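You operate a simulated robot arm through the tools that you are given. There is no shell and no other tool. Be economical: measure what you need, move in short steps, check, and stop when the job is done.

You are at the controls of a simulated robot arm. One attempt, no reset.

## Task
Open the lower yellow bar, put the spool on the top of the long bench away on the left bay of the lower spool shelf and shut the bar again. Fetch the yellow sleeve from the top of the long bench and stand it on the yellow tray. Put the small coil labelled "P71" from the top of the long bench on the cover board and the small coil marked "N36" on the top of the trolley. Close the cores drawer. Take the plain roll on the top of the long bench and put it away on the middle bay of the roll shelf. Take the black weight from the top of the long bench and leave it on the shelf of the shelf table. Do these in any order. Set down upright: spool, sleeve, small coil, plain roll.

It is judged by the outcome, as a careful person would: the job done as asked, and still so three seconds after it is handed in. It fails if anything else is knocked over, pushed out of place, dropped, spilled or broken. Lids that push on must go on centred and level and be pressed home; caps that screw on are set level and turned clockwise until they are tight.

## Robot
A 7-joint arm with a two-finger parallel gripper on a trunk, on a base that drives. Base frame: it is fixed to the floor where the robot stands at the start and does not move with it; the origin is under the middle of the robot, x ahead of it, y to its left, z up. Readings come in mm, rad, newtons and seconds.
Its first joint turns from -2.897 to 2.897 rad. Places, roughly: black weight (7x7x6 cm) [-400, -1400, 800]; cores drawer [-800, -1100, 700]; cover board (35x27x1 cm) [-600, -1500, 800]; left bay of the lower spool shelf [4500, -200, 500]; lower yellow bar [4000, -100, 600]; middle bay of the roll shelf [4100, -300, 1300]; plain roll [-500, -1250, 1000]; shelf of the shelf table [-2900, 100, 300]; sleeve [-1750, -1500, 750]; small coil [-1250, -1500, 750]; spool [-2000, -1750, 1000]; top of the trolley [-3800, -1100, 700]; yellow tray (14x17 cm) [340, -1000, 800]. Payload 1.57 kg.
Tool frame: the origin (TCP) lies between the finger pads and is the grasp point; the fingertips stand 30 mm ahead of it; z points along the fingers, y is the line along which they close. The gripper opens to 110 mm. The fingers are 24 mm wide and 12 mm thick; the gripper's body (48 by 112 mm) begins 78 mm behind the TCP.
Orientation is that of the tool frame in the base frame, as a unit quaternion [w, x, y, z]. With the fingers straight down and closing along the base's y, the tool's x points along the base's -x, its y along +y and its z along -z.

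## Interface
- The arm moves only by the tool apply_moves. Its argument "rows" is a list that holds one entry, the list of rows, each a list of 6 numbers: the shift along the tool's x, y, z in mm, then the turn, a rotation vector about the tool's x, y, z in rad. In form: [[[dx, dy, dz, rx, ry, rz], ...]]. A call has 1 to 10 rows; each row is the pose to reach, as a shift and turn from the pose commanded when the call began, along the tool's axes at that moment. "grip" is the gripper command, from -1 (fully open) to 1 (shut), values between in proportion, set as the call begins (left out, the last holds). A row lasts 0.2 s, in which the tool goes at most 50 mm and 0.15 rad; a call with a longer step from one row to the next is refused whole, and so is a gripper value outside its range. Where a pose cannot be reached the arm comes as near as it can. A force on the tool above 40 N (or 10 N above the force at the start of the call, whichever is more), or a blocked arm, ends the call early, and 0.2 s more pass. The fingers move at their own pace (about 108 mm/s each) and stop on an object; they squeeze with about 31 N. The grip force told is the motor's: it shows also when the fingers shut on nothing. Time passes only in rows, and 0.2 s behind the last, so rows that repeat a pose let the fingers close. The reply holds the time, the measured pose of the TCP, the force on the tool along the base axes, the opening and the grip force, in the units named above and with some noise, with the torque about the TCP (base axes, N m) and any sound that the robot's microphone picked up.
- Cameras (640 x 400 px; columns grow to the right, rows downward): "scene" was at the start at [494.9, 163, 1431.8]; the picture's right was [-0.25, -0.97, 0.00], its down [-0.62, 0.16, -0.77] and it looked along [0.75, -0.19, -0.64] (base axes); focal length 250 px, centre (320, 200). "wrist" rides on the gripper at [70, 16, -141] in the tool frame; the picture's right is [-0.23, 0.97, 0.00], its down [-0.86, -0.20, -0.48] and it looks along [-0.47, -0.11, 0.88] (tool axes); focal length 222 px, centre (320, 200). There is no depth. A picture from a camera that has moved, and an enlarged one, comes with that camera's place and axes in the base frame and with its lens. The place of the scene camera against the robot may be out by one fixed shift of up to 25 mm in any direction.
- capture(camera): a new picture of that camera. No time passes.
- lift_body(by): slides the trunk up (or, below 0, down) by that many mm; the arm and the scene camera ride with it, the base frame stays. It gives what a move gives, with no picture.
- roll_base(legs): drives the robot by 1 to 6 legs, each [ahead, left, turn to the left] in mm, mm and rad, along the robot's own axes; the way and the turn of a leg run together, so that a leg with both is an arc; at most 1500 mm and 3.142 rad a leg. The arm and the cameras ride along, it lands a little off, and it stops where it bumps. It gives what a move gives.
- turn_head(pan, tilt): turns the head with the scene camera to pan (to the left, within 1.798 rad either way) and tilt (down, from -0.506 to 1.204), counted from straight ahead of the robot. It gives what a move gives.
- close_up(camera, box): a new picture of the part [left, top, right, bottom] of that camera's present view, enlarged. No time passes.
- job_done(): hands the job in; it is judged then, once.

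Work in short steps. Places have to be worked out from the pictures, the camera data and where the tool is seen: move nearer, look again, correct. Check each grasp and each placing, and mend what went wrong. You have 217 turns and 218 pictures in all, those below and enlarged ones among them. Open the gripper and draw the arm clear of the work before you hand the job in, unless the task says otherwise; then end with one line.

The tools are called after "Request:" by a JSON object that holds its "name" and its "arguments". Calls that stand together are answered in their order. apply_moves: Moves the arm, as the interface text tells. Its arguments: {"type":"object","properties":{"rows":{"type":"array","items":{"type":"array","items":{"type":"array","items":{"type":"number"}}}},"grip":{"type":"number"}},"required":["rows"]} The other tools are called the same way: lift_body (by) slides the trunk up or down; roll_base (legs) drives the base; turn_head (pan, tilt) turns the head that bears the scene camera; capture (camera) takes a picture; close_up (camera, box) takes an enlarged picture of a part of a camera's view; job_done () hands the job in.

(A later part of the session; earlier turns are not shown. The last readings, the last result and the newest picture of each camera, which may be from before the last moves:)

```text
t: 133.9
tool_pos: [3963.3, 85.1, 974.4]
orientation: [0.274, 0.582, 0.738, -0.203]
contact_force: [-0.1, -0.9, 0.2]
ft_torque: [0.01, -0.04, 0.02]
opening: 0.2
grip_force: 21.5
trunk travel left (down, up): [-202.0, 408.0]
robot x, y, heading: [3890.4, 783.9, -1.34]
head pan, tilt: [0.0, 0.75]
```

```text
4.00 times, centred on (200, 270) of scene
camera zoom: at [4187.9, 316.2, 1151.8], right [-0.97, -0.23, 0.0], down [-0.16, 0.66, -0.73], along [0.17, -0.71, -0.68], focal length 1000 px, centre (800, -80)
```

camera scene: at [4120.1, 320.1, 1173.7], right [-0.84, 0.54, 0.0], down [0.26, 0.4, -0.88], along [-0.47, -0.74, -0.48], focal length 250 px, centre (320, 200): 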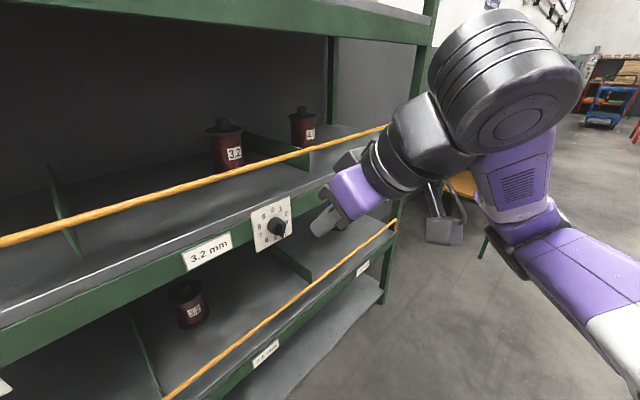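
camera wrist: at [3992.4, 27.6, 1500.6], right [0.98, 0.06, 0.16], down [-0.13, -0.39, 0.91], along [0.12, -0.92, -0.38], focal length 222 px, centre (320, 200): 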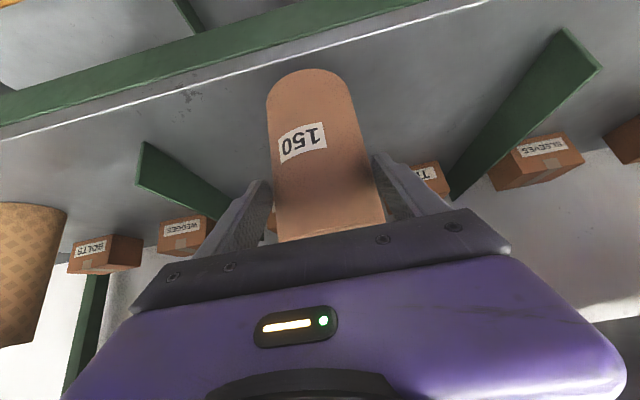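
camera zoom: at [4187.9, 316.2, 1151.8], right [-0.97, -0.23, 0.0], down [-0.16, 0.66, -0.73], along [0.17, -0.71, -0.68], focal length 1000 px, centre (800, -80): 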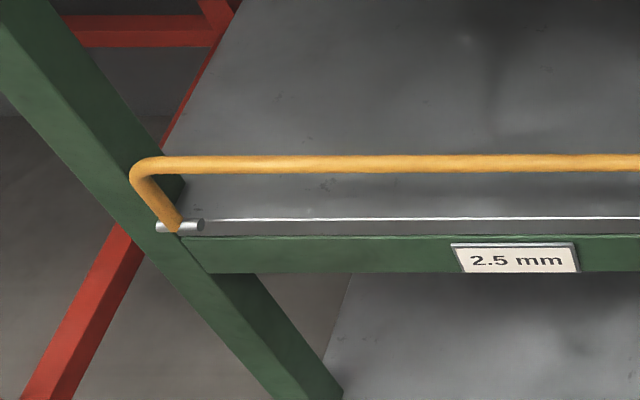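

The bar is a U hinged on pins at the shelf edge, standing up ~70 mm; it should swing out and down. Lower the trunk and get wrist-camera fixes on it.

Request:
{"name": "lift_body", "arguments": {"by": -200}}

Request:
{"name": "capture", "arguments": {"camera": "wrist"}}

Request:
{"name": "roll_base", "arguments": {"legs": [[80, 0, 0]]}}

Request:
{"name": "capture", "arguments": {"camera": "wrist"}}

```text
t: 136.1
tool_pos: [3964.8, 85.9, 772.9]
orientation: [0.274, 0.582, 0.738, -0.203]
contact_force: [0.7, 0.2, -0.1]
ft_torque: [-0.01, -0.01, 0.0]
opening: 0.0
grip_force: 21.3
trunk travel left (down, up): [-2.0, 608.0]
robot x, y, heading: [3888.9, 783.3, -1.339]
head pan, tilt: [0.0, 0.75]
```

```text
147 pictures are left
camera wrist: at [3943.1, 228.5, 838.1], right [0.98, 0.06, 0.16], down [-0.13, -0.39, 0.91], along [0.12, -0.92, -0.38], focal length 222 px, centre (320, 200)
```

wrist: 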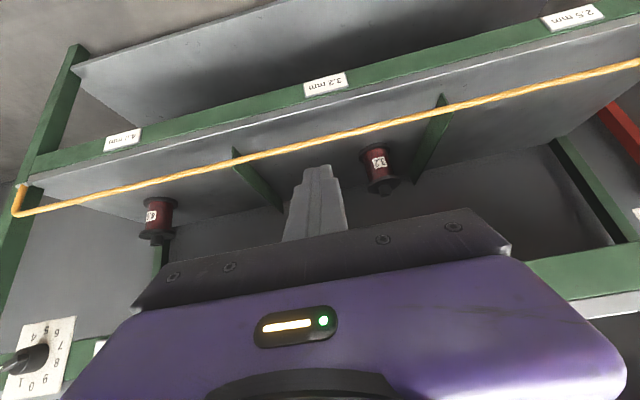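

```text
t: 137.1
tool_pos: [3982.5, 6.1, 773.3]
orientation: [0.275, 0.581, 0.739, -0.202]
contact_force: [0.4, 1.0, -0.3]
ft_torque: [-0.03, 0.0, -0.01]
opening: 0.0
grip_force: 20.2
trunk travel left (down, up): [-2.0, 608.0]
robot x, y, heading: [3906.2, 703.1, -1.335]
head pan, tilt: [0.0, 0.75]
```

```text
146 pictures are left
camera wrist: at [3962.2, 149.6, 838.1], right [0.98, 0.07, 0.16], down [-0.13, -0.39, 0.91], along [0.12, -0.92, -0.38], focal length 222 px, centre (320, 200)
```

wrist: 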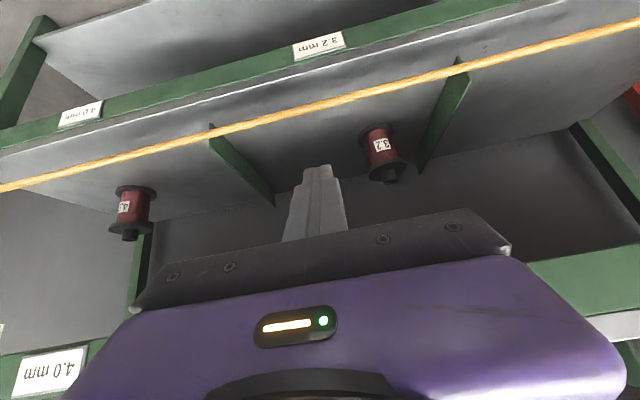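

Bar located: n≈-1045, z≈577. I'll hook it at s≈4050 (between dials). Move closed fingers over and behind it first.

Request:
{"name": "apply_moves", "arguments": {"rows": [[[-8, 30, 31, 0, 0, 0], [-16, 60, 63, 0, 0, 0], [-24, 90, 94, 0, 0, 0], [-32, 120, 125, 0, 0, 0], [-40, 150, 157, 0, 0, 0], [-48, 178, 188, 0, 0, 0]]], "grip": 1}}

Request:
{"name": "capture", "arguments": {"camera": "wrist"}}

Request:
{"name": "capture", "arguments": {"camera": "scene"}}

```text
t: 138.5
tool_pos: [4195.8, -103.2, 661.8]
orientation: [0.273, 0.582, 0.738, -0.203]
contact_force: [0.1, 0.3, 0.6]
ft_torque: [0.01, -0.03, 0.02]
opening: 0.0
grip_force: 21.1
trunk travel left (down, up): [-2.0, 608.0]
robot x, y, heading: [3911.6, 708.6, -1.338]
head pan, tilt: [0.0, 0.75]
```

```text
145 pictures are left
camera wrist: at [4175.4, 40.0, 726.3], right [0.98, 0.06, 0.16], down [-0.13, -0.39, 0.91], along [0.12, -0.92, -0.38], focal length 222 px, centre (320, 200)
```

wrist: 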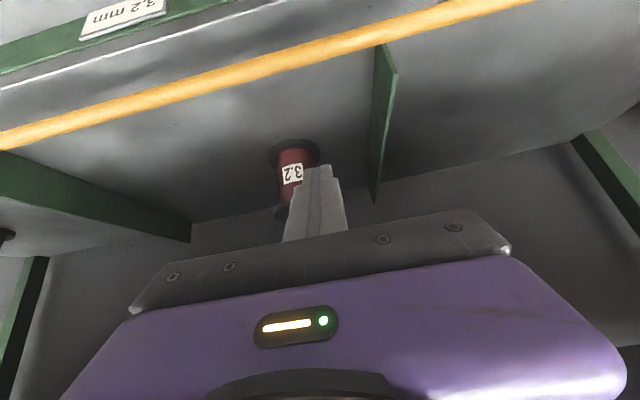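

```text
144 pictures are left
camera scene: at [4206.7, 237.4, 951.8], right [-0.97, -0.23, 0.0], down [-0.16, 0.66, -0.73], along [0.17, -0.71, -0.68], focal length 250 px, centre (320, 200)
```

scene: 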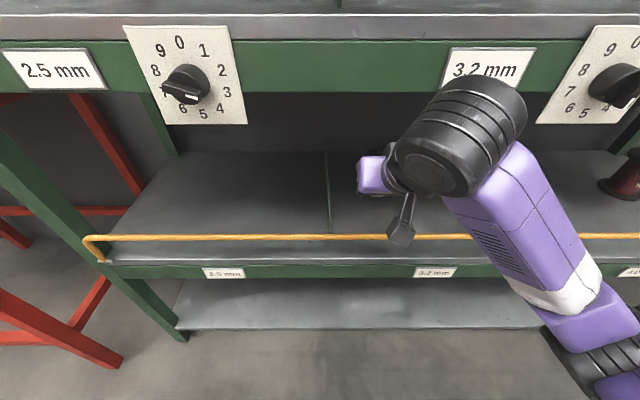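

Descend behind the bar, then pull it outward and down along its arc.

Request:
{"name": "apply_moves", "arguments": {"rows": [[[23, 0, 27, 0, 0, 0], [46, 0, 55, 0, 0, 0]]]}}

Request:
{"name": "apply_moves", "arguments": {"rows": [[[10, 0, -8, 0, 0, 0], [19, 0, -16, 0, 0, 0], [33.5, 0, -25.5, 0, 0, 0], [50, 0, -30, 0, 0, 0], [68, 0, -31, 0, 0, 0], [85, 0, -28, 0, 0, 0], [101, 0, -20, 0, 0, 0], [113.5, 0, -8, 0, 0, 0]]]}}

Request:
{"name": "capture", "arguments": {"camera": "wrist"}}

Request:
{"name": "capture", "arguments": {"camera": "scene"}}

```text
t: 139.1
tool_pos: [4197.6, -101.9, 590.0]
orientation: [0.275, 0.581, 0.739, -0.203]
contact_force: [-0.3, 0.2, 0.6]
ft_torque: [0.01, 0.02, 0.01]
opening: 0.0
grip_force: 21.1
trunk travel left (down, up): [-2.0, 608.0]
robot x, y, heading: [3911.0, 703.9, -1.342]
head pan, tilt: [0.0, 0.75]
```

```text
t: 140.9
tool_pos: [4177.1, -12.9, 528.5]
orientation: [0.274, 0.582, 0.739, -0.202]
contact_force: [-0.2, 0.1, -0.2]
ft_torque: [0.05, -0.01, 0.01]
opening: 0.5
grip_force: 21.6
trunk travel left (down, up): [-2.0, 608.0]
robot x, y, heading: [3909.1, 700.4, -1.335]
head pan, tilt: [0.0, 0.75]
```

```text
143 pictures are left
camera wrist: at [4155.5, 130.9, 591.2], right [0.98, 0.06, 0.16], down [-0.13, -0.39, 0.91], along [0.12, -0.92, -0.38], focal length 222 px, centre (320, 200)
```

wrist: 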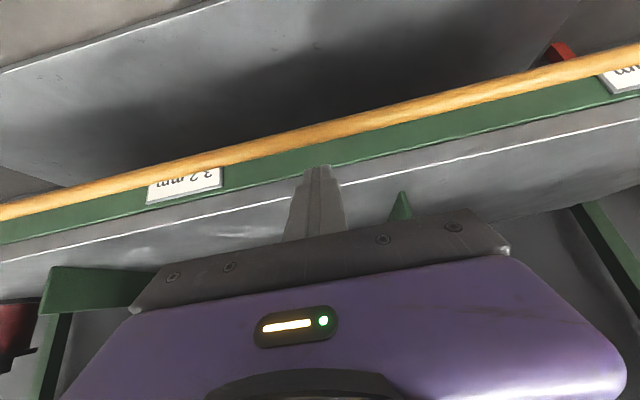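

```text
142 pictures are left
camera scene: at [4207.0, 237.4, 951.8], right [-0.97, -0.23, 0.0], down [-0.16, 0.66, -0.73], along [0.17, -0.71, -0.68], focal length 250 px, centre (320, 200)
```

scene: 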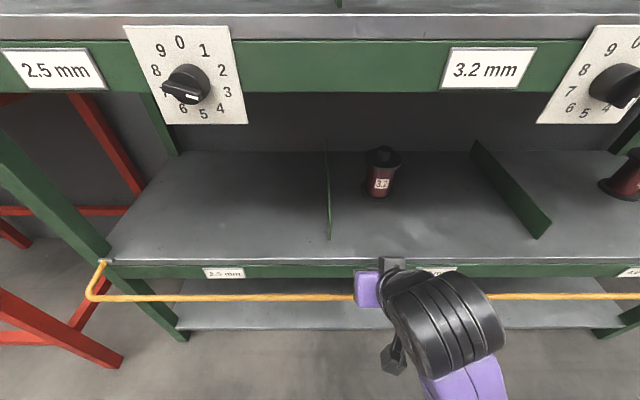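

The bar has swung out and down. Lift the tool clear, back away and verify that it stays open.

Request:
{"name": "apply_moves", "arguments": {"rows": [[[-26, 0, -31, 0, 0, 0], [-52, 0, -61, 0, 0, 0], [-77, 0, -92, 0, 0, 0]]]}}

Request:
{"name": "roll_base", "arguments": {"legs": [[-250, 0, 0]]}}

Request:
{"name": "capture", "arguments": {"camera": "scene"}}

Request:
{"name": "capture", "arguments": {"camera": "wrist"}}

```text
t: 141.7
tool_pos: [4194.7, -21.5, 599.3]
orientation: [0.316, 0.569, 0.733, -0.198]
contact_force: [-0.1, 1.0, -0.5]
ft_torque: [0.01, -0.01, 0.02]
opening: 0.0
grip_force: 21.2
out of reach, approached as far as the arm can: row 1, 2, 3
trunk travel left (down, up): [-2.0, 608.0]
robot x, y, heading: [3907.3, 705.7, -1.337]
head pan, tilt: [0.0, 0.75]
```

```text
t: 143.5
tool_pos: [4131.3, 220.8, 598.7]
orientation: [0.315, 0.573, 0.73, -0.2]
contact_force: [-0.1, 0.2, 0.3]
ft_torque: [0.0, -0.02, -0.01]
opening: 0.0
grip_force: 21.1
trunk travel left (down, up): [-2.0, 608.0]
robot x, y, heading: [3850.7, 949.6, -1.347]
head pan, tilt: [0.0, 0.75]
```

```text
141 pictures are left
camera scene: at [4146.2, 480.2, 951.7], right [-0.97, -0.22, 0.0], down [-0.15, 0.67, -0.73], along [0.16, -0.71, -0.68], focal length 250 px, centre (320, 200)
```

scene: 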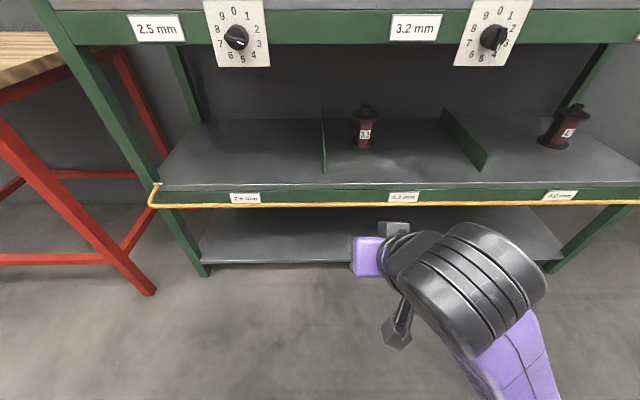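

```text
140 pictures are left
camera wrist: at [4103.8, 366.4, 654.8], right [0.97, 0.1, 0.22], down [-0.18, -0.35, 0.92], along [0.17, -0.93, -0.32], focal length 222 px, centre (320, 200)
```

wrist: 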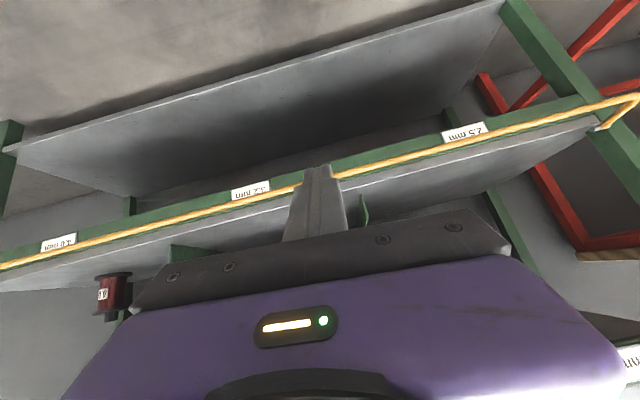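

Bar is open and stays. Raise trunk, retract the arm, and drive back to the long bench.

Request:
{"name": "lift_body", "arguments": {"by": 400}}

Request:
{"name": "apply_moves", "arguments": {"rows": [[[27, 0, -26, 0, 0, 0], [54, 0, -52, 0, 0, 0], [81, 0, -78, 0, 0, 0], [108, 0, -104, 0, 0, 0]]], "grip": -1}}

Request:
{"name": "roll_base", "arguments": {"legs": [[-60, 0, 0.012], [0, -1500, 0], [0, -1000, 0]]}}

Request:
{"name": "turn_head", "arguments": {"pan": -1.2, "tilt": 0.4}}

Request:
{"name": "capture", "arguments": {"camera": "scene"}}

```text
t: 147.4
tool_pos: [4131.4, 220.8, 1000.1]
orientation: [0.314, 0.573, 0.73, -0.199]
contact_force: [0.2, 0.7, 0.0]
ft_torque: [0.04, -0.05, 0.0]
opening: 0.0
grip_force: 21.1
trunk travel left (down, up): [-402.0, 208.0]
robot x, y, heading: [3849.3, 949.9, -1.348]
head pan, tilt: [0.0, 0.75]
```

```text
t: 148.4
tool_pos: [4159.5, 283.0, 983.1]
orientation: [0.314, 0.574, 0.729, -0.2]
contact_force: [-0.2, 0.4, -1.2]
ft_torque: [-0.03, 0.02, 0.01]
opening: 110.0
grip_force: 0.0
out of reach, approached as far as the arm can: row 1, 2, 3, 4
trunk travel left (down, up): [-402.0, 208.0]
robot x, y, heading: [3851.9, 948.8, -1.349]
head pan, tilt: [0.0, 0.75]
```

```text
t: 161.3
tool_pos: [1710.6, -289.3, 983.2]
orientation: [0.317, 0.567, 0.735, -0.197]
contact_force: [-0.5, -0.1, 0.8]
ft_torque: [-0.02, 0.05, 0.0]
opening: 110.1
grip_force: 0.0
trunk travel left (down, up): [-402.0, 208.0]
robot x, y, heading: [1394.4, 372.1, -1.334]
head pan, tilt: [0.0, 0.75]
```

```text
t: 162.7
tool_pos: [1709.8, -288.9, 983.9]
orientation: [0.317, 0.567, 0.735, -0.197]
contact_force: [0.6, 0.6, -0.3]
ft_torque: [-0.01, -0.06, 0.0]
opening: 110.0
grip_force: 0.0
trunk travel left (down, up): [-402.0, 208.0]
robot x, y, heading: [1389.3, 371.6, -1.336]
head pan, tilt: [-1.201, 0.4]
```

```text
139 pictures are left
camera scene: at [1597.5, -64.8, 1382.8], right [-0.57, 0.82, 0.0], down [0.32, 0.22, -0.92], along [-0.75, -0.53, -0.39], focal length 250 px, centre (320, 200)
```

scene: 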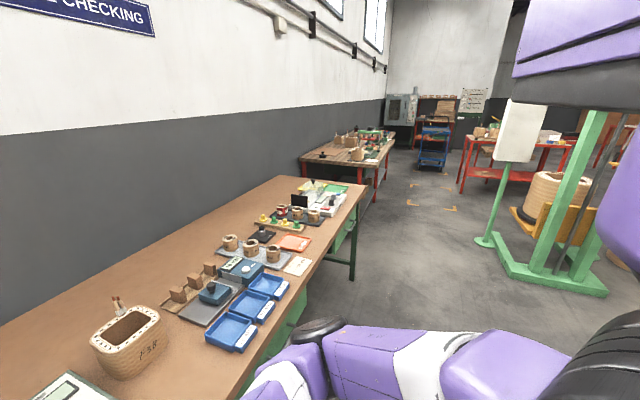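

I see the hoist (green base at n>300) that blocks the aisle behind. Continue right, keeping nearer to the benches at the end.

Request:
{"name": "roll_base", "arguments": {"legs": [[0, -1400, 0], [140, -480, 0]]}}

Request:
{"name": "turn_head", "arguments": {"pan": -0.2, "tilt": 0.8}}

Request:
{"name": "capture", "arguments": {"camera": "scene"}}

Request:
{"name": "close_up", "arguments": {"camera": "scene", "box": [400, 120, 560, 220]}}

```text
t: 172.2
tool_pos: [-78.1, -870.2, 982.4]
orientation: [0.316, 0.569, 0.733, -0.197]
contact_force: [0.3, -0.1, -0.1]
ft_torque: [-0.01, -0.02, 0.01]
opening: 110.0
grip_force: 0.0
trunk travel left (down, up): [-402.0, 208.0]
robot x, y, heading: [-394.5, -208.1, -1.337]
head pan, tilt: [-1.201, 0.4]
```

```text
t: 173.4
tool_pos: [-77.6, -871.3, 982.4]
orientation: [0.316, 0.569, 0.733, -0.198]
contact_force: [-0.3, 0.9, -0.5]
ft_torque: [-0.03, 0.0, -0.01]
opening: 110.1
grip_force: 0.1
trunk travel left (down, up): [-402.0, 208.0]
robot x, y, heading: [-391.0, -207.8, -1.338]
head pan, tilt: [-0.201, 0.799]
```

```text
138 pictures are left
camera scene: at [-109.9, -673.9, 1347.8], right [-1.0, -0.03, 0.0], down [-0.02, 0.72, -0.7], along [0.02, -0.7, -0.72], focal length 250 px, centre (320, 200)
```

scene: 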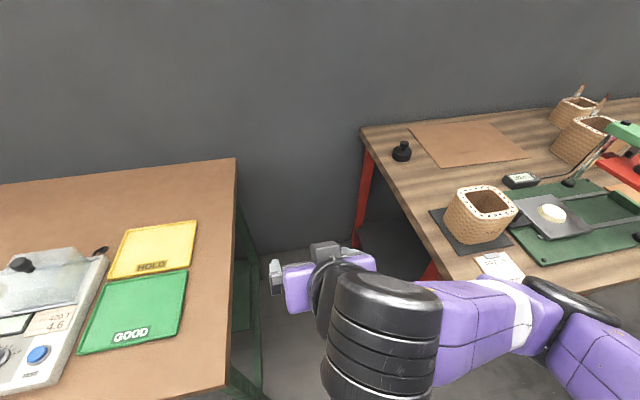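

```text
4.00 times, centred on (480, 170) of scene
camera zoom: at [-109.9, -673.9, 1347.8], right [-1.0, -0.03, 0.0], down [-0.02, 0.72, -0.7], along [0.02, -0.7, -0.72], focal length 1000 px, centre (-320, 320)
```

zoom: 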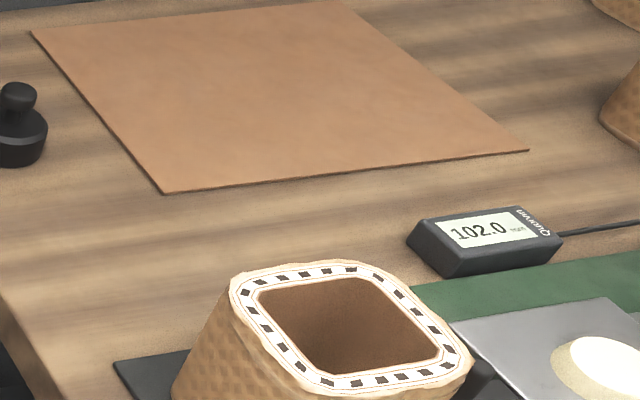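

Raise the trunk, bring the tool to the robot's right (as when I took the roll), then approach.

Request:
{"name": "lift_body", "arguments": {"by": 200}}

Request:
{"name": "apply_moves", "arguments": {"rows": [[[0, -45, 0, 0, 0, 0], [0, -90, 0, 0, 0, 0], [0, -135, 0, 0, 0, 0], [0, -180, 0, 0, 0, 0], [0, -225, 0, 0, 0, 0], [0, -270, 0, 0, 0, 0], [0, -315, 0, 0, 0, 0], [0, -350, 0, 0, 0, 0]]]}}

Request:
{"name": "roll_base", "arguments": {"legs": [[170, -50, 0]]}}

Request:
{"name": "capture", "arguments": {"camera": "wrist"}}

Request:
{"name": "capture", "arguments": {"camera": "scene"}}

```text
t: 175.6
tool_pos: [-78.0, -871.5, 1183.0]
orientation: [0.316, 0.569, 0.733, -0.198]
contact_force: [-0.2, -0.1, -0.3]
ft_torque: [0.02, 0.0, -0.02]
opening: 110.1
grip_force: 0.1
trunk travel left (down, up): [-602.0, 8.0]
robot x, y, heading: [-393.0, -204.6, -1.336]
head pan, tilt: [-0.201, 0.799]
```

```text
t: 177.4
tool_pos: [-415.1, -967.0, 1159.4]
orientation: [0.316, 0.568, 0.734, -0.198]
contact_force: [0.2, 0.1, -0.2]
ft_torque: [-0.05, 0.02, 0.0]
opening: 109.8
grip_force: 0.1
out of reach, approached as far as the arm can: row 1, 2, 3, 4, 5
trunk travel left (down, up): [-602.0, 8.0]
robot x, y, heading: [-394.4, -208.4, -1.337]
head pan, tilt: [-0.201, 0.799]
```

```text
t: 178.9
tool_pos: [-427.7, -1143.4, 1160.6]
orientation: [0.316, 0.569, 0.733, -0.197]
contact_force: [0.1, -0.2, -0.2]
ft_torque: [-0.01, -0.02, -0.01]
opening: 109.9
grip_force: 0.2
trunk travel left (down, up): [-602.0, 8.0]
robot x, y, heading: [-401.0, -388.1, -1.338]
head pan, tilt: [-0.201, 0.799]
```

```text
136 pictures are left
camera wrist: at [-456.6, -997.9, 1215.8], right [0.97, 0.1, 0.22], down [-0.17, -0.35, 0.92], along [0.17, -0.93, -0.32], focal length 222 px, centre (320, 200)
```

wrist: 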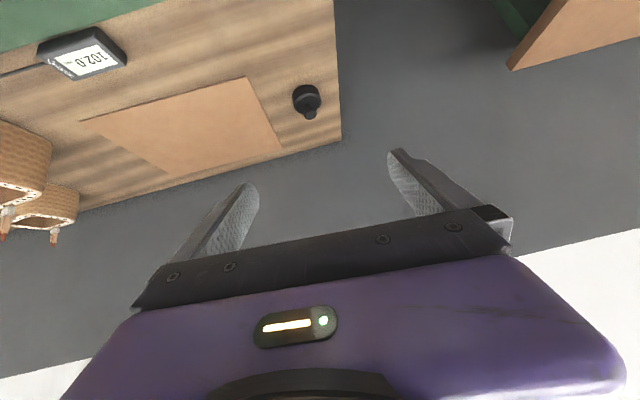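

```text
135 pictures are left
camera scene: at [-121.4, -851.7, 1547.8], right [-1.0, -0.03, 0.0], down [-0.02, 0.72, -0.7], along [0.02, -0.7, -0.72], focal length 250 px, centre (320, 200)
```

scene: 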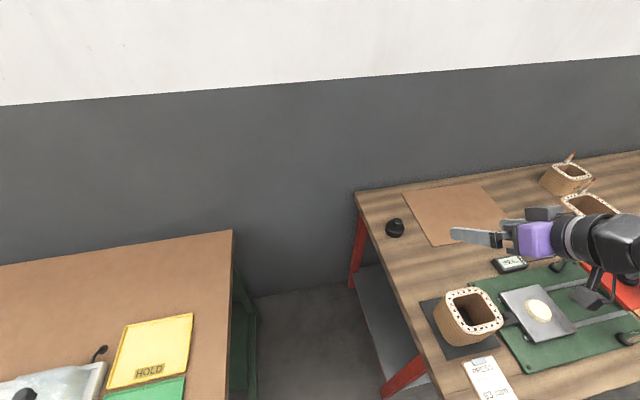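

Weight at roughly (-375,-1340). Advance along the tool axis and take a second fix.

Request:
{"name": "apply_moves", "arguments": {"rows": [[[-2, -2, 43, 0, 0, 0], [-3, -4, 86, 0, 0, 0], [-5, -6, 129, 0, 0, 0], [-6, -8, 172, 0, 0, 0], [-8, -10, 205, 0, 0, 0]]]}}

Request:
{"name": "capture", "arguments": {"camera": "wrist"}}

```text
t: 180.1
tool_pos: [-388.8, -1284.6, 1014.9]
orientation: [0.315, 0.57, 0.733, -0.198]
contact_force: [-0.4, -0.3, -0.2]
ft_torque: [0.01, -0.01, 0.02]
opening: 109.9
grip_force: 0.0
trunk travel left (down, up): [-602.0, 8.0]
robot x, y, heading: [-399.6, -384.9, -1.337]
head pan, tilt: [-0.201, 0.799]
```

```text
134 pictures are left
camera wrist: at [-417.7, -1138.2, 1070.8], right [0.97, 0.1, 0.22], down [-0.17, -0.35, 0.92], along [0.17, -0.93, -0.32], focal length 222 px, centre (320, 200)
```

wrist: 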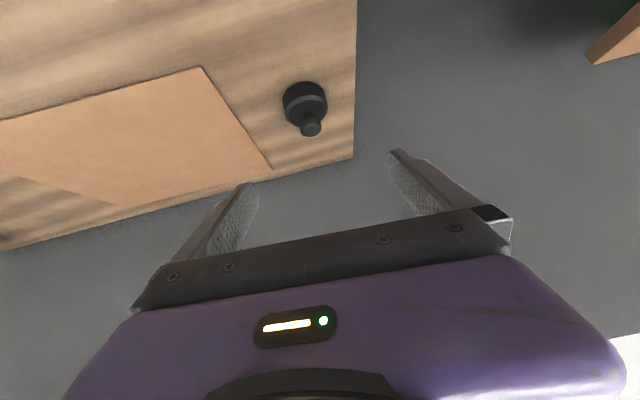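

Knob top ≈(-368,-1357,905). Level the roll slightly, go above, then descend around the base.

Request:
{"name": "apply_moves", "arguments": {"rows": [[[6, -3, 45, 0, 0, -0.05], [12.5, -6, 91, 0, 0, -0.1], [31, -8, 110, 0, 0, -0.1]]]}}

Request:
{"name": "capture", "arguments": {"camera": "wrist"}}

Request:
{"name": "close_up", "arguments": {"camera": "scene", "box": [340, 170, 500, 270]}}

```text
t: 180.9
tool_pos: [-372.7, -1336.4, 914.2]
orientation: [0.305, 0.532, 0.76, -0.213]
contact_force: [0.3, 0.0, -0.2]
ft_torque: [0.02, -0.02, 0.0]
opening: 109.9
grip_force: 0.1
trunk travel left (down, up): [-602.0, 8.0]
robot x, y, heading: [-399.9, -386.3, -1.336]
head pan, tilt: [-0.201, 0.799]
```

```text
133 pictures are left
camera wrist: at [-408.5, -1192.4, 968.1], right [0.97, 0.18, 0.16], down [-0.09, -0.34, 0.94], along [0.22, -0.92, -0.31], focal length 222 px, centre (320, 200)
```

wrist: 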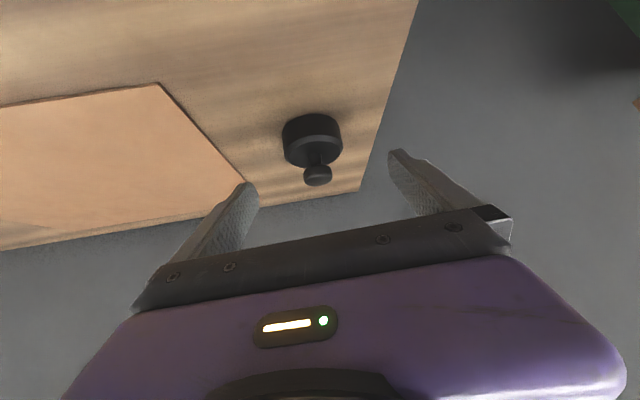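

```text
4.00 times, centred on (420, 220) of scene
camera zoom: at [-121.4, -851.9, 1547.8], right [-1.0, -0.03, 0.0], down [-0.02, 0.72, -0.7], along [0.02, -0.7, -0.72], focal length 1000 px, centre (-80, 120)
```

zoom: 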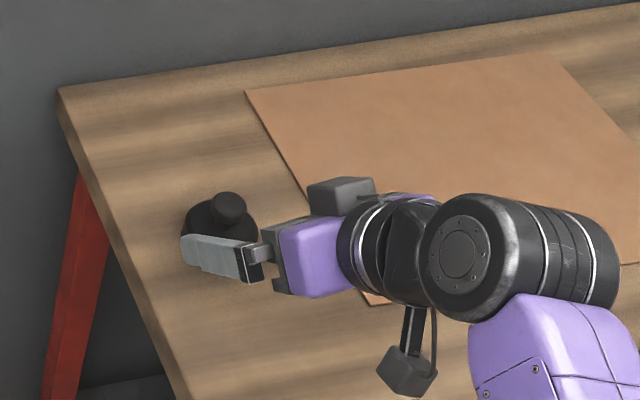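

Estimates suggest the bench is nearer z≈825–835. Descend stepwise, fingers straddling, with contact watching.

Request:
{"name": "apply_moves", "arguments": {"rows": [[[7, 0, 7, 0, 0, 0], [14, 0, 14, 0, 0, 0], [20, 0, 21, 0, 0, 0], [26, 0, 27, 0, 0, 0]]]}}

Request:
{"name": "capture", "arguments": {"camera": "wrist"}}

```text
t: 181.9
tool_pos: [-372.8, -1337.5, 878.5]
orientation: [0.306, 0.532, 0.76, -0.213]
contact_force: [0.0, -1.4, 0.2]
ft_torque: [-0.01, -0.03, -0.01]
opening: 110.1
grip_force: 0.0
trunk travel left (down, up): [-602.0, 8.0]
robot x, y, heading: [-404.5, -388.2, -1.339]
head pan, tilt: [-0.201, 0.799]
```

```text
131 pictures are left
camera wrist: at [-409.0, -1193.2, 932.8], right [0.97, 0.18, 0.16], down [-0.09, -0.34, 0.94], along [0.22, -0.92, -0.31], focal length 222 px, centre (320, 200)
```

wrist: 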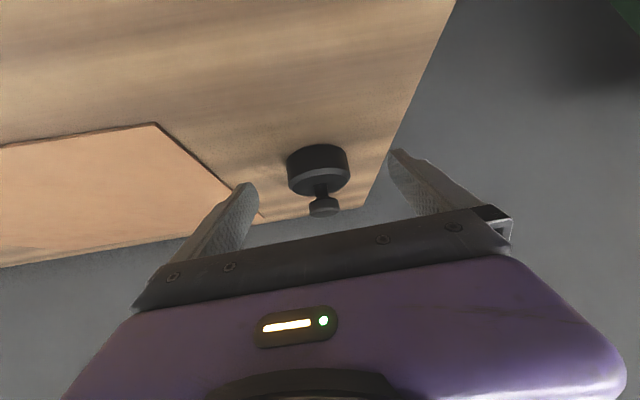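

Weight axis ≈(-361,-1386), bench ≈831. Move in 34 mm, down 13 mm, and close.

Request:
{"name": "apply_moves", "arguments": {"rows": [[[-12, -3, 12, 0, 0, 0], [-24.5, -5.4, 23.5, 0, 0, 0], [-20, -5.4, 28, 0, 0, 0], [-15.5, -5.4, 33, 0, 0, 0]]]}}

Request:
{"name": "apply_moves", "arguments": {"rows": [[[0, 0, 0, 0, 0, 0], [0, 0, 0, 0, 0, 0], [0, 0, 0, 0, 0, 0]]], "grip": 1}}

Request:
{"name": "capture", "arguments": {"camera": "wrist"}}

```text
t: 182.9
tool_pos: [-368.2, -1371.0, 865.2]
orientation: [0.305, 0.533, 0.76, -0.214]
contact_force: [0.5, 0.2, 0.0]
ft_torque: [0.0, -0.03, 0.0]
opening: 110.0
grip_force: 0.0
trunk travel left (down, up): [-602.0, 8.0]
robot x, y, heading: [-402.7, -386.8, -1.338]
head pan, tilt: [-0.201, 0.799]
```

```text
t: 183.7
tool_pos: [-366.2, -1371.8, 865.5]
orientation: [0.305, 0.533, 0.76, -0.214]
contact_force: [2.8, -0.6, 0.4]
ft_torque: [-0.04, -0.12, 0.11]
opening: 62.2
grip_force: 30.9
trunk travel left (down, up): [-602.0, 8.0]
robot x, y, heading: [-397.8, -388.6, -1.34]
head pan, tilt: [-0.201, 0.799]
```

```text
130 pictures are left
camera wrist: at [-403.0, -1226.2, 918.9], right [0.97, 0.18, 0.16], down [-0.09, -0.34, 0.94], along [0.22, -0.92, -0.31], focal length 222 px, centre (320, 200)
```

wrist: 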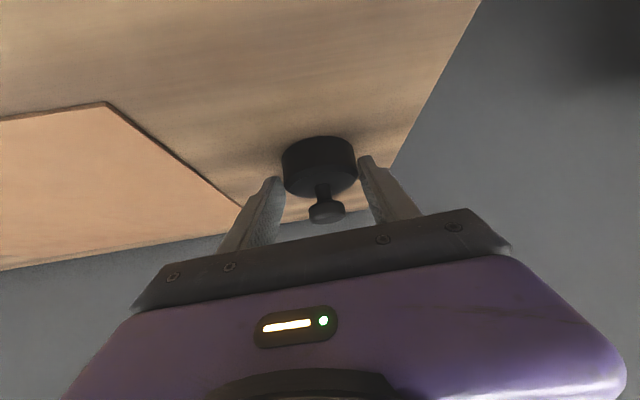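

Grip is on the near part of the base; reopen, advance 16 mm, and grip again so it isn't squeezed out.

Request:
{"name": "apply_moves", "arguments": {"rows": [[[0, 0, 0, 0, 0, 0], [0, 0, 0, 0, 0, 0], [-6, 0, 5.5, 0, 0, 0], [-11.5, 0, 11, 0, 0, 0]]], "grip": -1}}

Request:
{"name": "apply_moves", "arguments": {"rows": [[[0, 0, 0, 0, 0, 0], [0, 0, 0, 0, 0, 0], [0, 0, 0, 0, 0, 0]]], "grip": 1}}

Request:
{"name": "capture", "arguments": {"camera": "wrist"}}

```text
t: 184.7
tool_pos: [-362.3, -1384.4, 865.1]
orientation: [0.305, 0.533, 0.76, -0.214]
contact_force: [0.7, -0.7, 0.6]
ft_torque: [-0.02, 0.0, 0.02]
opening: 109.7
grip_force: 0.0
trunk travel left (down, up): [-602.0, 8.0]
robot x, y, heading: [-401.4, -387.7, -1.344]
head pan, tilt: [-0.201, 0.799]
```

```text
t: 185.5
tool_pos: [-361.3, -1385.5, 865.1]
orientation: [0.305, 0.532, 0.76, -0.214]
contact_force: [3.4, 0.8, 0.2]
ft_torque: [0.02, -0.1, 0.09]
opening: 63.2
grip_force: 31.5
trunk travel left (down, up): [-602.0, 8.0]
robot x, y, heading: [-402.6, -388.4, -1.336]
head pan, tilt: [-0.201, 0.799]
```

```text
129 pictures are left
camera wrist: at [-398.2, -1240.4, 919.2], right [0.97, 0.18, 0.16], down [-0.09, -0.34, 0.94], along [0.22, -0.92, -0.31], focal length 222 px, centre (320, 200)
```

wrist: 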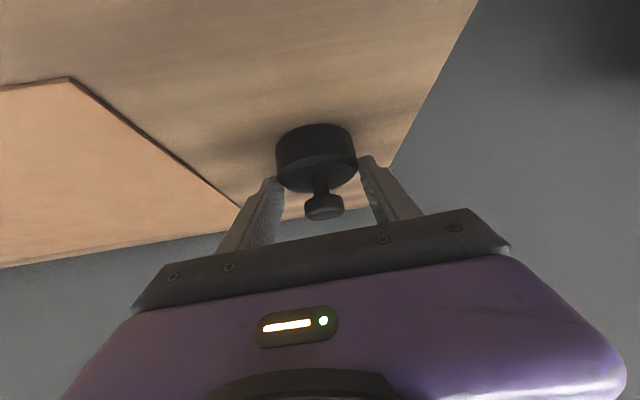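

Tips hold only the upper rim of the base. Open, go 9 mm lower (watching contact), and regrip.

Request:
{"name": "apply_moves", "arguments": {"rows": [[[0, 0, 0, 0, 0, 0], [0, 0, 0, 0, 0, 0], [2, 0, 2, 0, 0, 0], [4, 0, 4.3, 0, 0, 0], [6.2, 0, 6.5, 0, 0, 0]]], "grip": -1}}

Request:
{"name": "apply_moves", "arguments": {"rows": [[[0, 0, 0, 0, 0, 0], [0, 0, 0, 0, 0, 0], [0, 0, 0, 0, 0, 0]]], "grip": 1}}

Request:
{"name": "capture", "arguments": {"camera": "wrist"}}

```text
t: 186.7
tool_pos: [-362.4, -1385.3, 857.5]
orientation: [0.305, 0.533, 0.76, -0.213]
contact_force: [0.3, -0.5, 0.3]
ft_torque: [0.02, -0.01, -0.01]
opening: 110.2
grip_force: 0.0
trunk travel left (down, up): [-602.0, 8.0]
robot x, y, heading: [-401.3, -386.8, -1.34]
head pan, tilt: [-0.201, 0.799]
```

```text
t: 187.5
tool_pos: [-362.1, -1384.9, 855.4]
orientation: [0.305, 0.533, 0.76, -0.214]
contact_force: [0.8, -0.7, 0.2]
ft_torque: [-0.02, -0.01, 0.09]
opening: 63.6
grip_force: 31.6
trunk travel left (down, up): [-602.0, 8.0]
robot x, y, heading: [-399.6, -384.7, -1.335]
head pan, tilt: [-0.201, 0.799]
```

```text
128 pictures are left
camera wrist: at [-398.2, -1240.4, 910.4], right [0.97, 0.18, 0.16], down [-0.09, -0.34, 0.94], along [0.22, -0.92, -0.31], focal length 222 px, centre (320, 200)
```

wrist: 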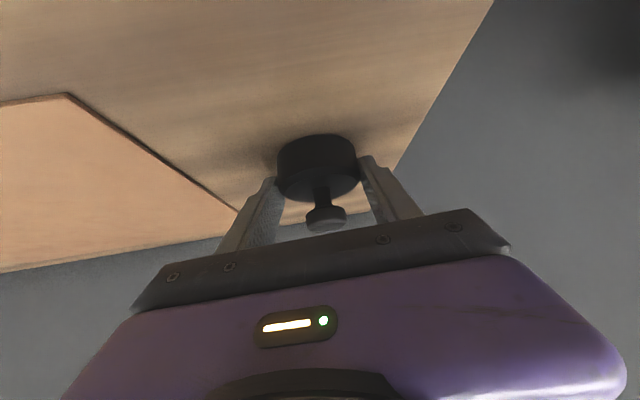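

Bench is lower still; go 7 mm lower once more and regrip, then lift.

Request:
{"name": "apply_moves", "arguments": {"rows": [[[0, 0, 0, 0, 0, 0], [0, 0, 0, 0, 0, 0], [2, 0, 2, 0, 0, 0], [3.5, 0, 3.6, 0, 0, 0], [5, 0, 5, 0, 0, 0]]], "grip": -1}}

Request:
{"name": "apply_moves", "arguments": {"rows": [[[0, 0, 0, 0, 0, 0], [0, 0, 0, 0, 0, 0], [0, 0, 0, 0, 0, 0], [-7, 0, -7, 0, 0, 0], [-28, 0, -29, 0, 0, 0], [-59, 0, -60, 0, 0, 0]]], "grip": 1}}

Request:
{"name": "capture", "arguments": {"camera": "wrist"}}

```text
t: 188.7
tool_pos: [-362.1, -1384.5, 850.1]
orientation: [0.305, 0.533, 0.759, -0.214]
contact_force: [0.0, 0.2, 0.2]
ft_torque: [0.05, -0.04, 0.04]
opening: 110.2
grip_force: 0.0
trunk travel left (down, up): [-602.0, 8.0]
robot x, y, heading: [-400.1, -385.8, -1.337]
head pan, tilt: [-0.201, 0.799]
```

```text
t: 190.1
tool_pos: [-362.2, -1386.4, 934.2]
orientation: [0.304, 0.533, 0.76, -0.213]
contact_force: [0.3, -0.6, -7.1]
ft_torque: [0.11, 0.03, -0.02]
opening: 63.3
grip_force: 30.6
trunk travel left (down, up): [-602.0, 8.0]
robot x, y, heading: [-404.1, -388.0, -1.34]
head pan, tilt: [-0.201, 0.799]
```

```text
127 pictures are left
camera wrist: at [-397.4, -1241.0, 988.8], right [0.97, 0.18, 0.16], down [-0.09, -0.34, 0.94], along [0.22, -0.92, -0.32], focal length 222 px, centre (320, 200)
```

wrist: 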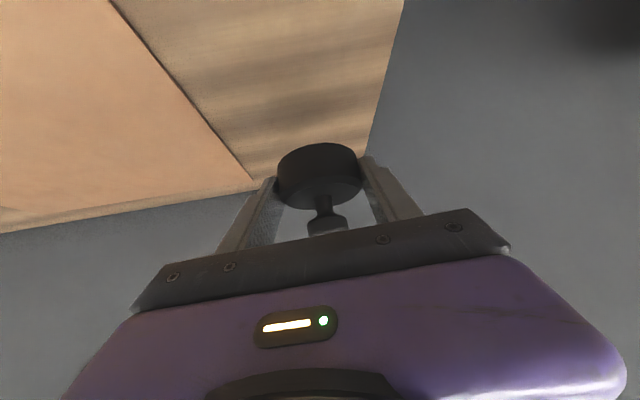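

Weight lifted (≈0.7 kg). Raise further, then retract and back off from the bench.

Request:
{"name": "apply_moves", "arguments": {"rows": [[[-31, 0, -32, 0, 0, 0], [-62, 0, -65, 0, 0, 0], [-83, 0, -87, 0, 0, 0], [-52, 0, -117, 0, 0, 0], [-21, 0, -147, 0, 0, 0], [10, 0, -177, 0, 0, 0], [41, 0, -206, 0, 0, 0], [72, 0, -236, 0, 0, 0], [103, 0, -266, 0, 0, 0]]]}}

Request:
{"name": "roll_base", "arguments": {"legs": [[-160, 0, 0]]}}

Request:
{"name": "turn_head", "arguments": {"pan": -0.9, "tilt": 0.6}}

Request:
{"name": "capture", "arguments": {"camera": "scene"}}

```text
t: 192.1
tool_pos: [-450.6, -1145.4, 1054.3]
orientation: [0.305, 0.533, 0.76, -0.214]
contact_force: [0.1, -0.7, -7.2]
ft_torque: [0.1, 0.09, -0.06]
opening: 63.3
grip_force: 30.8
trunk travel left (down, up): [-602.0, 8.0]
robot x, y, heading: [-403.0, -387.2, -1.339]
head pan, tilt: [-0.201, 0.799]
```

```text
t: 193.5
tool_pos: [-485.3, -989.3, 1055.8]
orientation: [0.304, 0.533, 0.76, -0.214]
contact_force: [0.0, -0.4, -7.4]
ft_torque: [0.13, 0.02, -0.03]
opening: 63.5
grip_force: 31.3
trunk travel left (down, up): [-602.0, 8.0]
robot x, y, heading: [-435.8, -233.3, -1.342]
head pan, tilt: [-0.201, 0.799]
```

```text
t: 194.6
tool_pos: [-484.9, -988.5, 1054.6]
orientation: [0.305, 0.532, 0.76, -0.214]
contact_force: [0.7, -0.1, -6.0]
ft_torque: [0.09, 0.06, -0.02]
opening: 63.3
grip_force: 30.9
trunk travel left (down, up): [-602.0, 8.0]
robot x, y, heading: [-441.1, -229.4, -1.337]
head pan, tilt: [-0.901, 0.6]
```

```text
126 pictures are left
camera scene: at [-214.9, -685.2, 1564.5], right [-0.79, 0.62, 0.0], down [0.35, 0.44, -0.82], along [-0.51, -0.65, -0.57], focal length 250 px, centre (320, 200)
```

scene: 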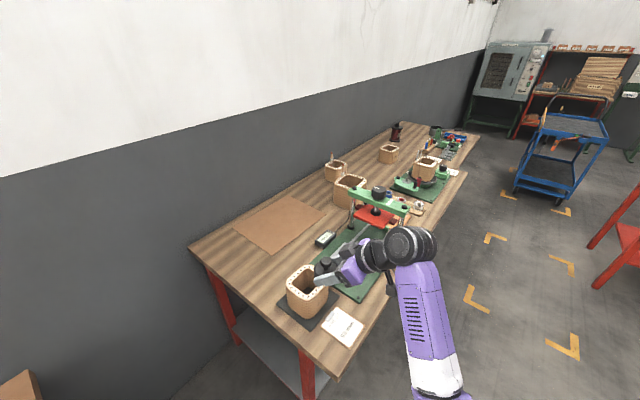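

Move left a bit, then turn right 90° to face along the aisle (arm leading), so I can pass between hoist and bench.

Request:
{"name": "roll_base", "arguments": {"legs": [[0, 180, 0], [0, 0, -1.57], [0, 80, 0]]}}

Request:
{"name": "turn_head", "arguments": {"pan": 0.0, "tilt": 0.5}}

Request:
{"name": "capture", "arguments": {"camera": "scene"}}

```text
t: 200.5
tool_pos: [-1001.6, -242.6, 1054.4]
orientation: [0.07, 0.911, 0.175, -0.366]
contact_force: [0.1, 0.5, -6.7]
ft_torque: [0.0, -0.1, -0.05]
opening: 63.3
grip_force: 30.9
trunk travel left (down, up): [-602.0, 8.0]
robot x, y, heading: [-243.7, -264.0, -2.877]
head pan, tilt: [-0.901, 0.6]
```

```text
t: 201.7
tool_pos: [-1002.8, -242.5, 1054.6]
orientation: [0.07, 0.911, 0.175, -0.365]
contact_force: [-0.2, 0.1, -6.1]
ft_torque: [0.04, -0.04, -0.01]
opening: 63.6
grip_force: 31.2
trunk travel left (down, up): [-602.0, 8.0]
robot x, y, heading: [-246.3, -268.1, -2.872]
head pan, tilt: [0.0, 0.499]
```

```text
125 pictures are left
camera scene: at [-705.6, -609.4, 1573.6], right [-0.26, 0.97, 0.0], down [0.46, 0.12, -0.88], along [-0.85, -0.23, -0.48], focal length 250 px, centre (320, 200)
```

scene: 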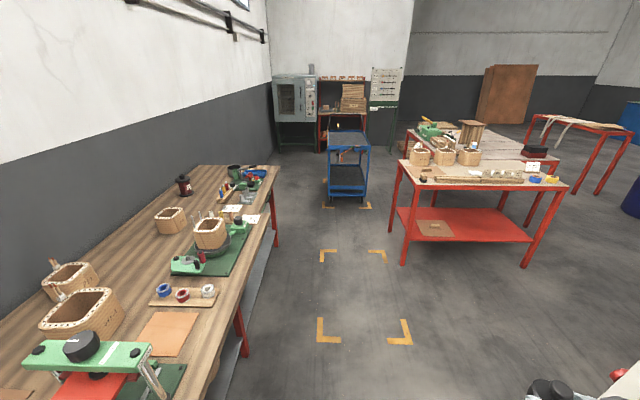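

The red shelf table: near side s≈-2560, n 280..1360; shelf z≈280; I can approach it facing as I am. Drive forward along the aisle, then sidestep right in front of it.

Request:
{"name": "roll_base", "arguments": {"legs": [[0, 0, -0.035], [1400, 0, 0], [0, -700, 0]]}}

Request:
{"name": "turn_head", "arguments": {"pan": -0.1, "tilt": 0.6}}

Request:
{"name": "capture", "arguments": {"camera": "scene"}}

```text
t: 212.6
tool_pos: [-2541.6, 153.1, 1055.1]
orientation: [0.064, 0.914, 0.159, -0.367]
contact_force: [0.7, 0.9, -7.8]
ft_torque: [0.02, -0.09, 0.03]
opening: 63.2
grip_force: 30.5
trunk travel left (down, up): [-602.0, 8.0]
robot x, y, heading: [-1780.2, 100.1, -2.911]
head pan, tilt: [0.0, 0.499]
```

```text
t: 213.3
tool_pos: [-2542.4, 154.1, 1052.6]
orientation: [0.063, 0.915, 0.158, -0.367]
contact_force: [0.0, 0.7, -6.9]
ft_torque: [0.04, -0.11, -0.03]
opening: 63.4
grip_force: 31.5
trunk travel left (down, up): [-602.0, 8.0]
robot x, y, heading: [-1783.9, 100.3, -2.915]
head pan, tilt: [-0.099, 0.6]
```

```text
124 pictures are left
camera scene: at [-2257.5, -216.0, 1564.6], right [-0.13, 0.99, 0.0], down [0.56, 0.07, -0.83], along [-0.82, -0.11, -0.56], focal length 250 px, centre (320, 200)
```

scene: 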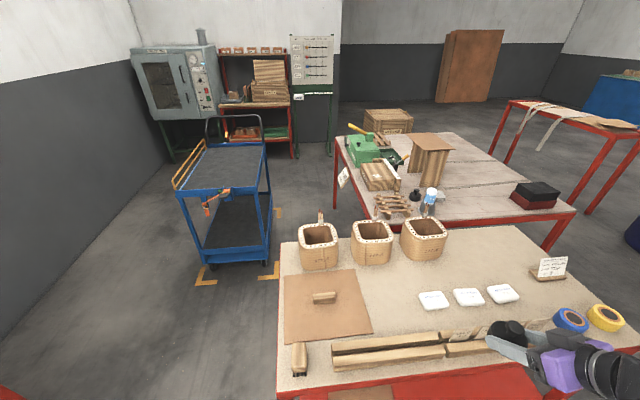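

Positioned before the table. Back up 80 mm for safety, lower the trunk and look with the wrist camera.

Request:
{"name": "roll_base", "arguments": {"legs": [[-80, 0, 0]]}}

Request:
{"name": "lift_body", "arguments": {"by": -400}}

Request:
{"name": "capture", "arguments": {"camera": "wrist"}}

Request:
{"name": "lift_body", "arguments": {"by": -200}}

Request:
{"name": "capture", "arguments": {"camera": "wrist"}}

Request:
{"name": "capture", "arguments": {"camera": "scene"}}

```text
t: 214.3
tool_pos: [-2459.3, 173.0, 1053.9]
orientation: [0.064, 0.915, 0.159, -0.366]
contact_force: [1.3, -0.6, -5.5]
ft_torque: [0.02, -0.07, 0.01]
opening: 63.3
grip_force: 30.7
trunk travel left (down, up): [-602.0, 8.0]
robot x, y, heading: [-1699.2, 118.4, -2.917]
head pan, tilt: [-0.099, 0.6]
```

```text
t: 218.2
tool_pos: [-2460.1, 172.7, 654.0]
orientation: [0.064, 0.914, 0.159, -0.367]
contact_force: [0.7, 0.0, -6.4]
ft_torque: [0.03, -0.08, 0.0]
opening: 63.4
grip_force: 31.5
trunk travel left (down, up): [-202.0, 408.0]
robot x, y, heading: [-1703.8, 122.6, -2.908]
head pan, tilt: [-0.099, 0.6]
```

```text
123 pictures are left
camera wrist: at [-2315.6, 206.7, 708.7], right [0.17, -0.97, 0.16], down [-0.34, 0.09, 0.94], along [-0.92, -0.22, -0.31], focal length 222 px, centre (320, 200)
```

wrist: 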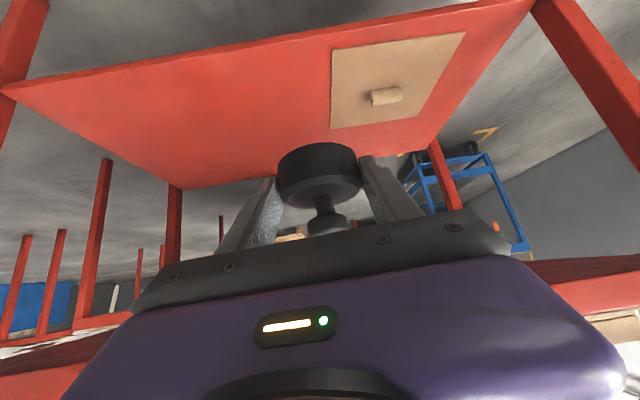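

```text
t: 220.3
tool_pos: [-2460.5, 170.6, 454.3]
orientation: [0.064, 0.915, 0.158, -0.367]
contact_force: [1.0, -0.1, -6.5]
ft_torque: [0.01, -0.09, -0.02]
opening: 63.4
grip_force: 31.0
trunk travel left (down, up): [-2.0, 608.0]
robot x, y, heading: [-1698.3, 120.6, -2.915]
head pan, tilt: [-0.099, 0.6]
```

```text
122 pictures are left
camera wrist: at [-2315.6, 206.7, 508.7], right [0.17, -0.97, 0.16], down [-0.34, 0.09, 0.94], along [-0.92, -0.22, -0.31], focal length 222 px, centre (320, 200)
```

wrist: 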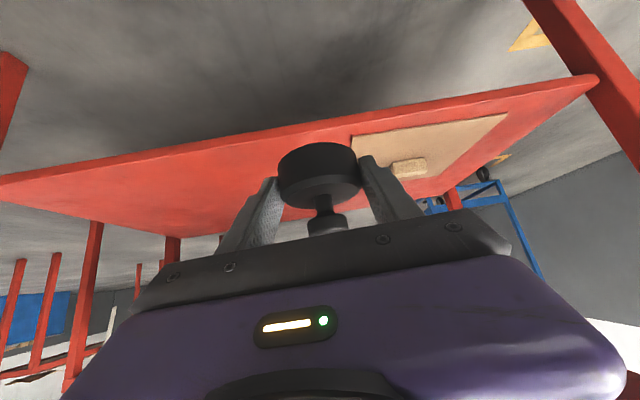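

```text
121 pictures are left
camera scene: at [-2175.5, -197.0, 964.6], right [-0.13, 0.99, 0.0], down [0.56, 0.07, -0.82], along [-0.82, -0.11, -0.57], focal length 250 px, centre (320, 200)
```

scene: 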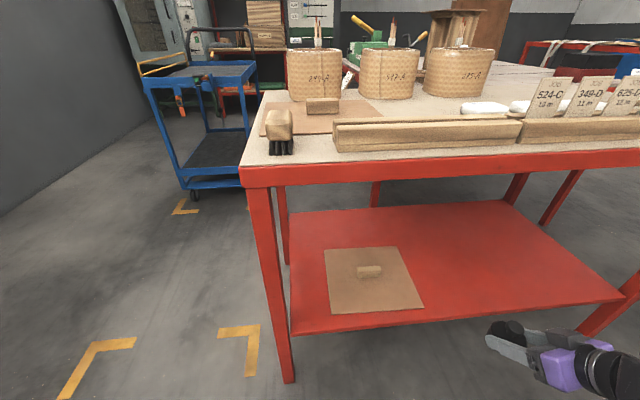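

Shelf edge at s≈-2514, z≈273. Lower the arm 95 mm, then drive in 250 mm (weight ~110 mm inside the edge).

Request:
{"name": "apply_moves", "arguments": {"rows": [[[22, 0, 23, 0, 0, 0], [44, 0, 46, 0, 0, 0], [65.7, 0, 68.8, 0, 0, 0]]]}}

Request:
{"name": "roll_base", "arguments": {"legs": [[150, 0, 0]]}}

Request:
{"name": "capture", "arguments": {"camera": "wrist"}}

Request:
{"name": "capture", "arguments": {"camera": "scene"}}

```text
t: 221.2
tool_pos: [-2457.4, 170.4, 357.2]
orientation: [0.064, 0.914, 0.158, -0.367]
contact_force: [0.5, -0.4, -6.9]
ft_torque: [0.0, -0.09, 0.0]
opening: 63.6
grip_force: 30.9
trunk travel left (down, up): [-2.0, 608.0]
robot x, y, heading: [-1703.8, 123.2, -2.921]
head pan, tilt: [-0.099, 0.6]
```

```text
t: 222.5
tool_pos: [-2603.9, 136.9, 358.7]
orientation: [0.063, 0.915, 0.158, -0.367]
contact_force: [0.7, -0.2, -7.5]
ft_torque: [0.04, -0.08, 0.01]
opening: 63.6
grip_force: 31.5
trunk travel left (down, up): [-2.0, 608.0]
robot x, y, heading: [-1848.9, 85.9, -2.911]
head pan, tilt: [-0.099, 0.6]
```

```text
120 pictures are left
camera wrist: at [-2459.2, 171.5, 411.9], right [0.17, -0.97, 0.16], down [-0.34, 0.09, 0.94], along [-0.92, -0.22, -0.31], focal length 222 px, centre (320, 200)
```

wrist: 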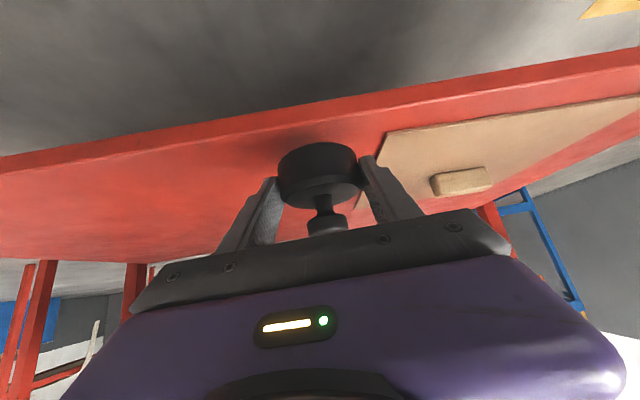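

```text
119 pictures are left
camera scene: at [-2320.7, -231.3, 964.6], right [-0.13, 0.99, 0.0], down [0.56, 0.07, -0.82], along [-0.82, -0.11, -0.57], focal length 250 px, centre (320, 200)
```

scene: 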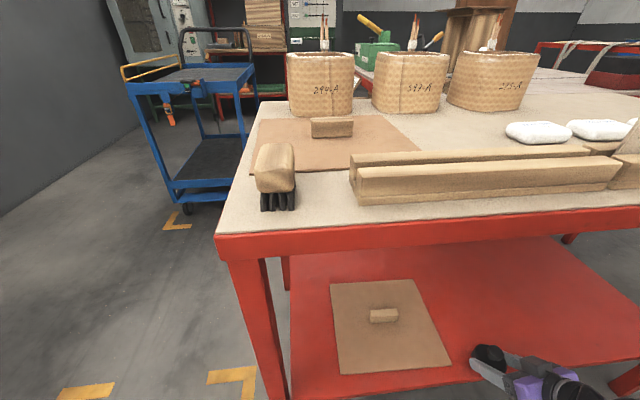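

Clear. Move 110 further in and 70 to the right (away from the mat), then lower until contact.

Request:
{"name": "roll_base", "arguments": {"legs": [[110, -70, 0]]}}

Request:
{"name": "apply_moves", "arguments": {"rows": [[[7, 0, 7, 0, 0, 0], [14, 0, 14, 0, 0, 0], [19, 0, 20, 0, 0, 0], [22.5, 0, 23.5, 0, 0, 0], [25.5, 0, 26.5, 0, 0, 0], [28, 0, 29.5, 0, 0, 0], [31, 0, 32.5, 0, 0, 0], [34, 0, 35, 0, 0, 0]]]}}

Request:
{"name": "capture", "arguments": {"camera": "wrist"}}

```text
t: 223.8
tool_pos: [-2727.0, 182.4, 357.9]
orientation: [0.063, 0.915, 0.158, -0.366]
contact_force: [-0.6, 1.3, -7.6]
ft_torque: [0.05, -0.1, -0.01]
opening: 63.2
grip_force: 30.4
trunk travel left (down, up): [-2.0, 608.0]
robot x, y, heading: [-1971.6, 132.8, -2.912]
head pan, tilt: [-0.099, 0.6]
```

```text
t: 225.0
tool_pos: [-2730.9, 181.0, 329.3]
orientation: [0.063, 0.912, 0.158, -0.374]
contact_force: [8.1, -0.3, 16.0]
ft_torque: [-0.28, -0.71, 0.08]
opening: 63.3
grip_force: 31.0
trunk travel left (down, up): [-2.0, 608.0]
robot x, y, heading: [-1968.3, 130.2, -2.916]
head pan, tilt: [-0.099, 0.6]
stopped in row 5: the force on the tool passed its limit at 50 N (the readings are from after the stop); the commanded pose is now the measured one
```

```text
118 pictures are left
camera wrist: at [-2585.8, 215.3, 381.5], right [0.17, -0.97, 0.16], down [-0.32, 0.09, 0.94], along [-0.93, -0.21, -0.3], focal length 222 px, centre (320, 200)
```

wrist: 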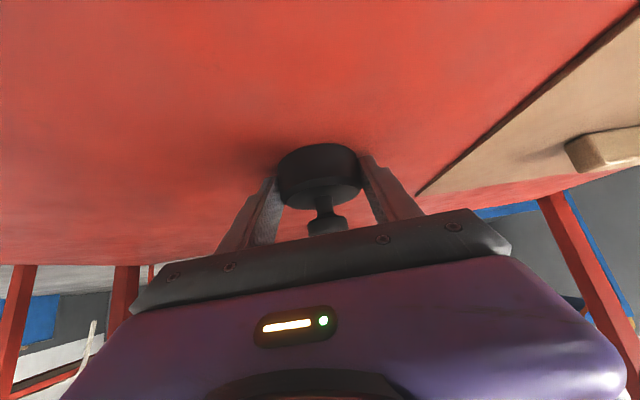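

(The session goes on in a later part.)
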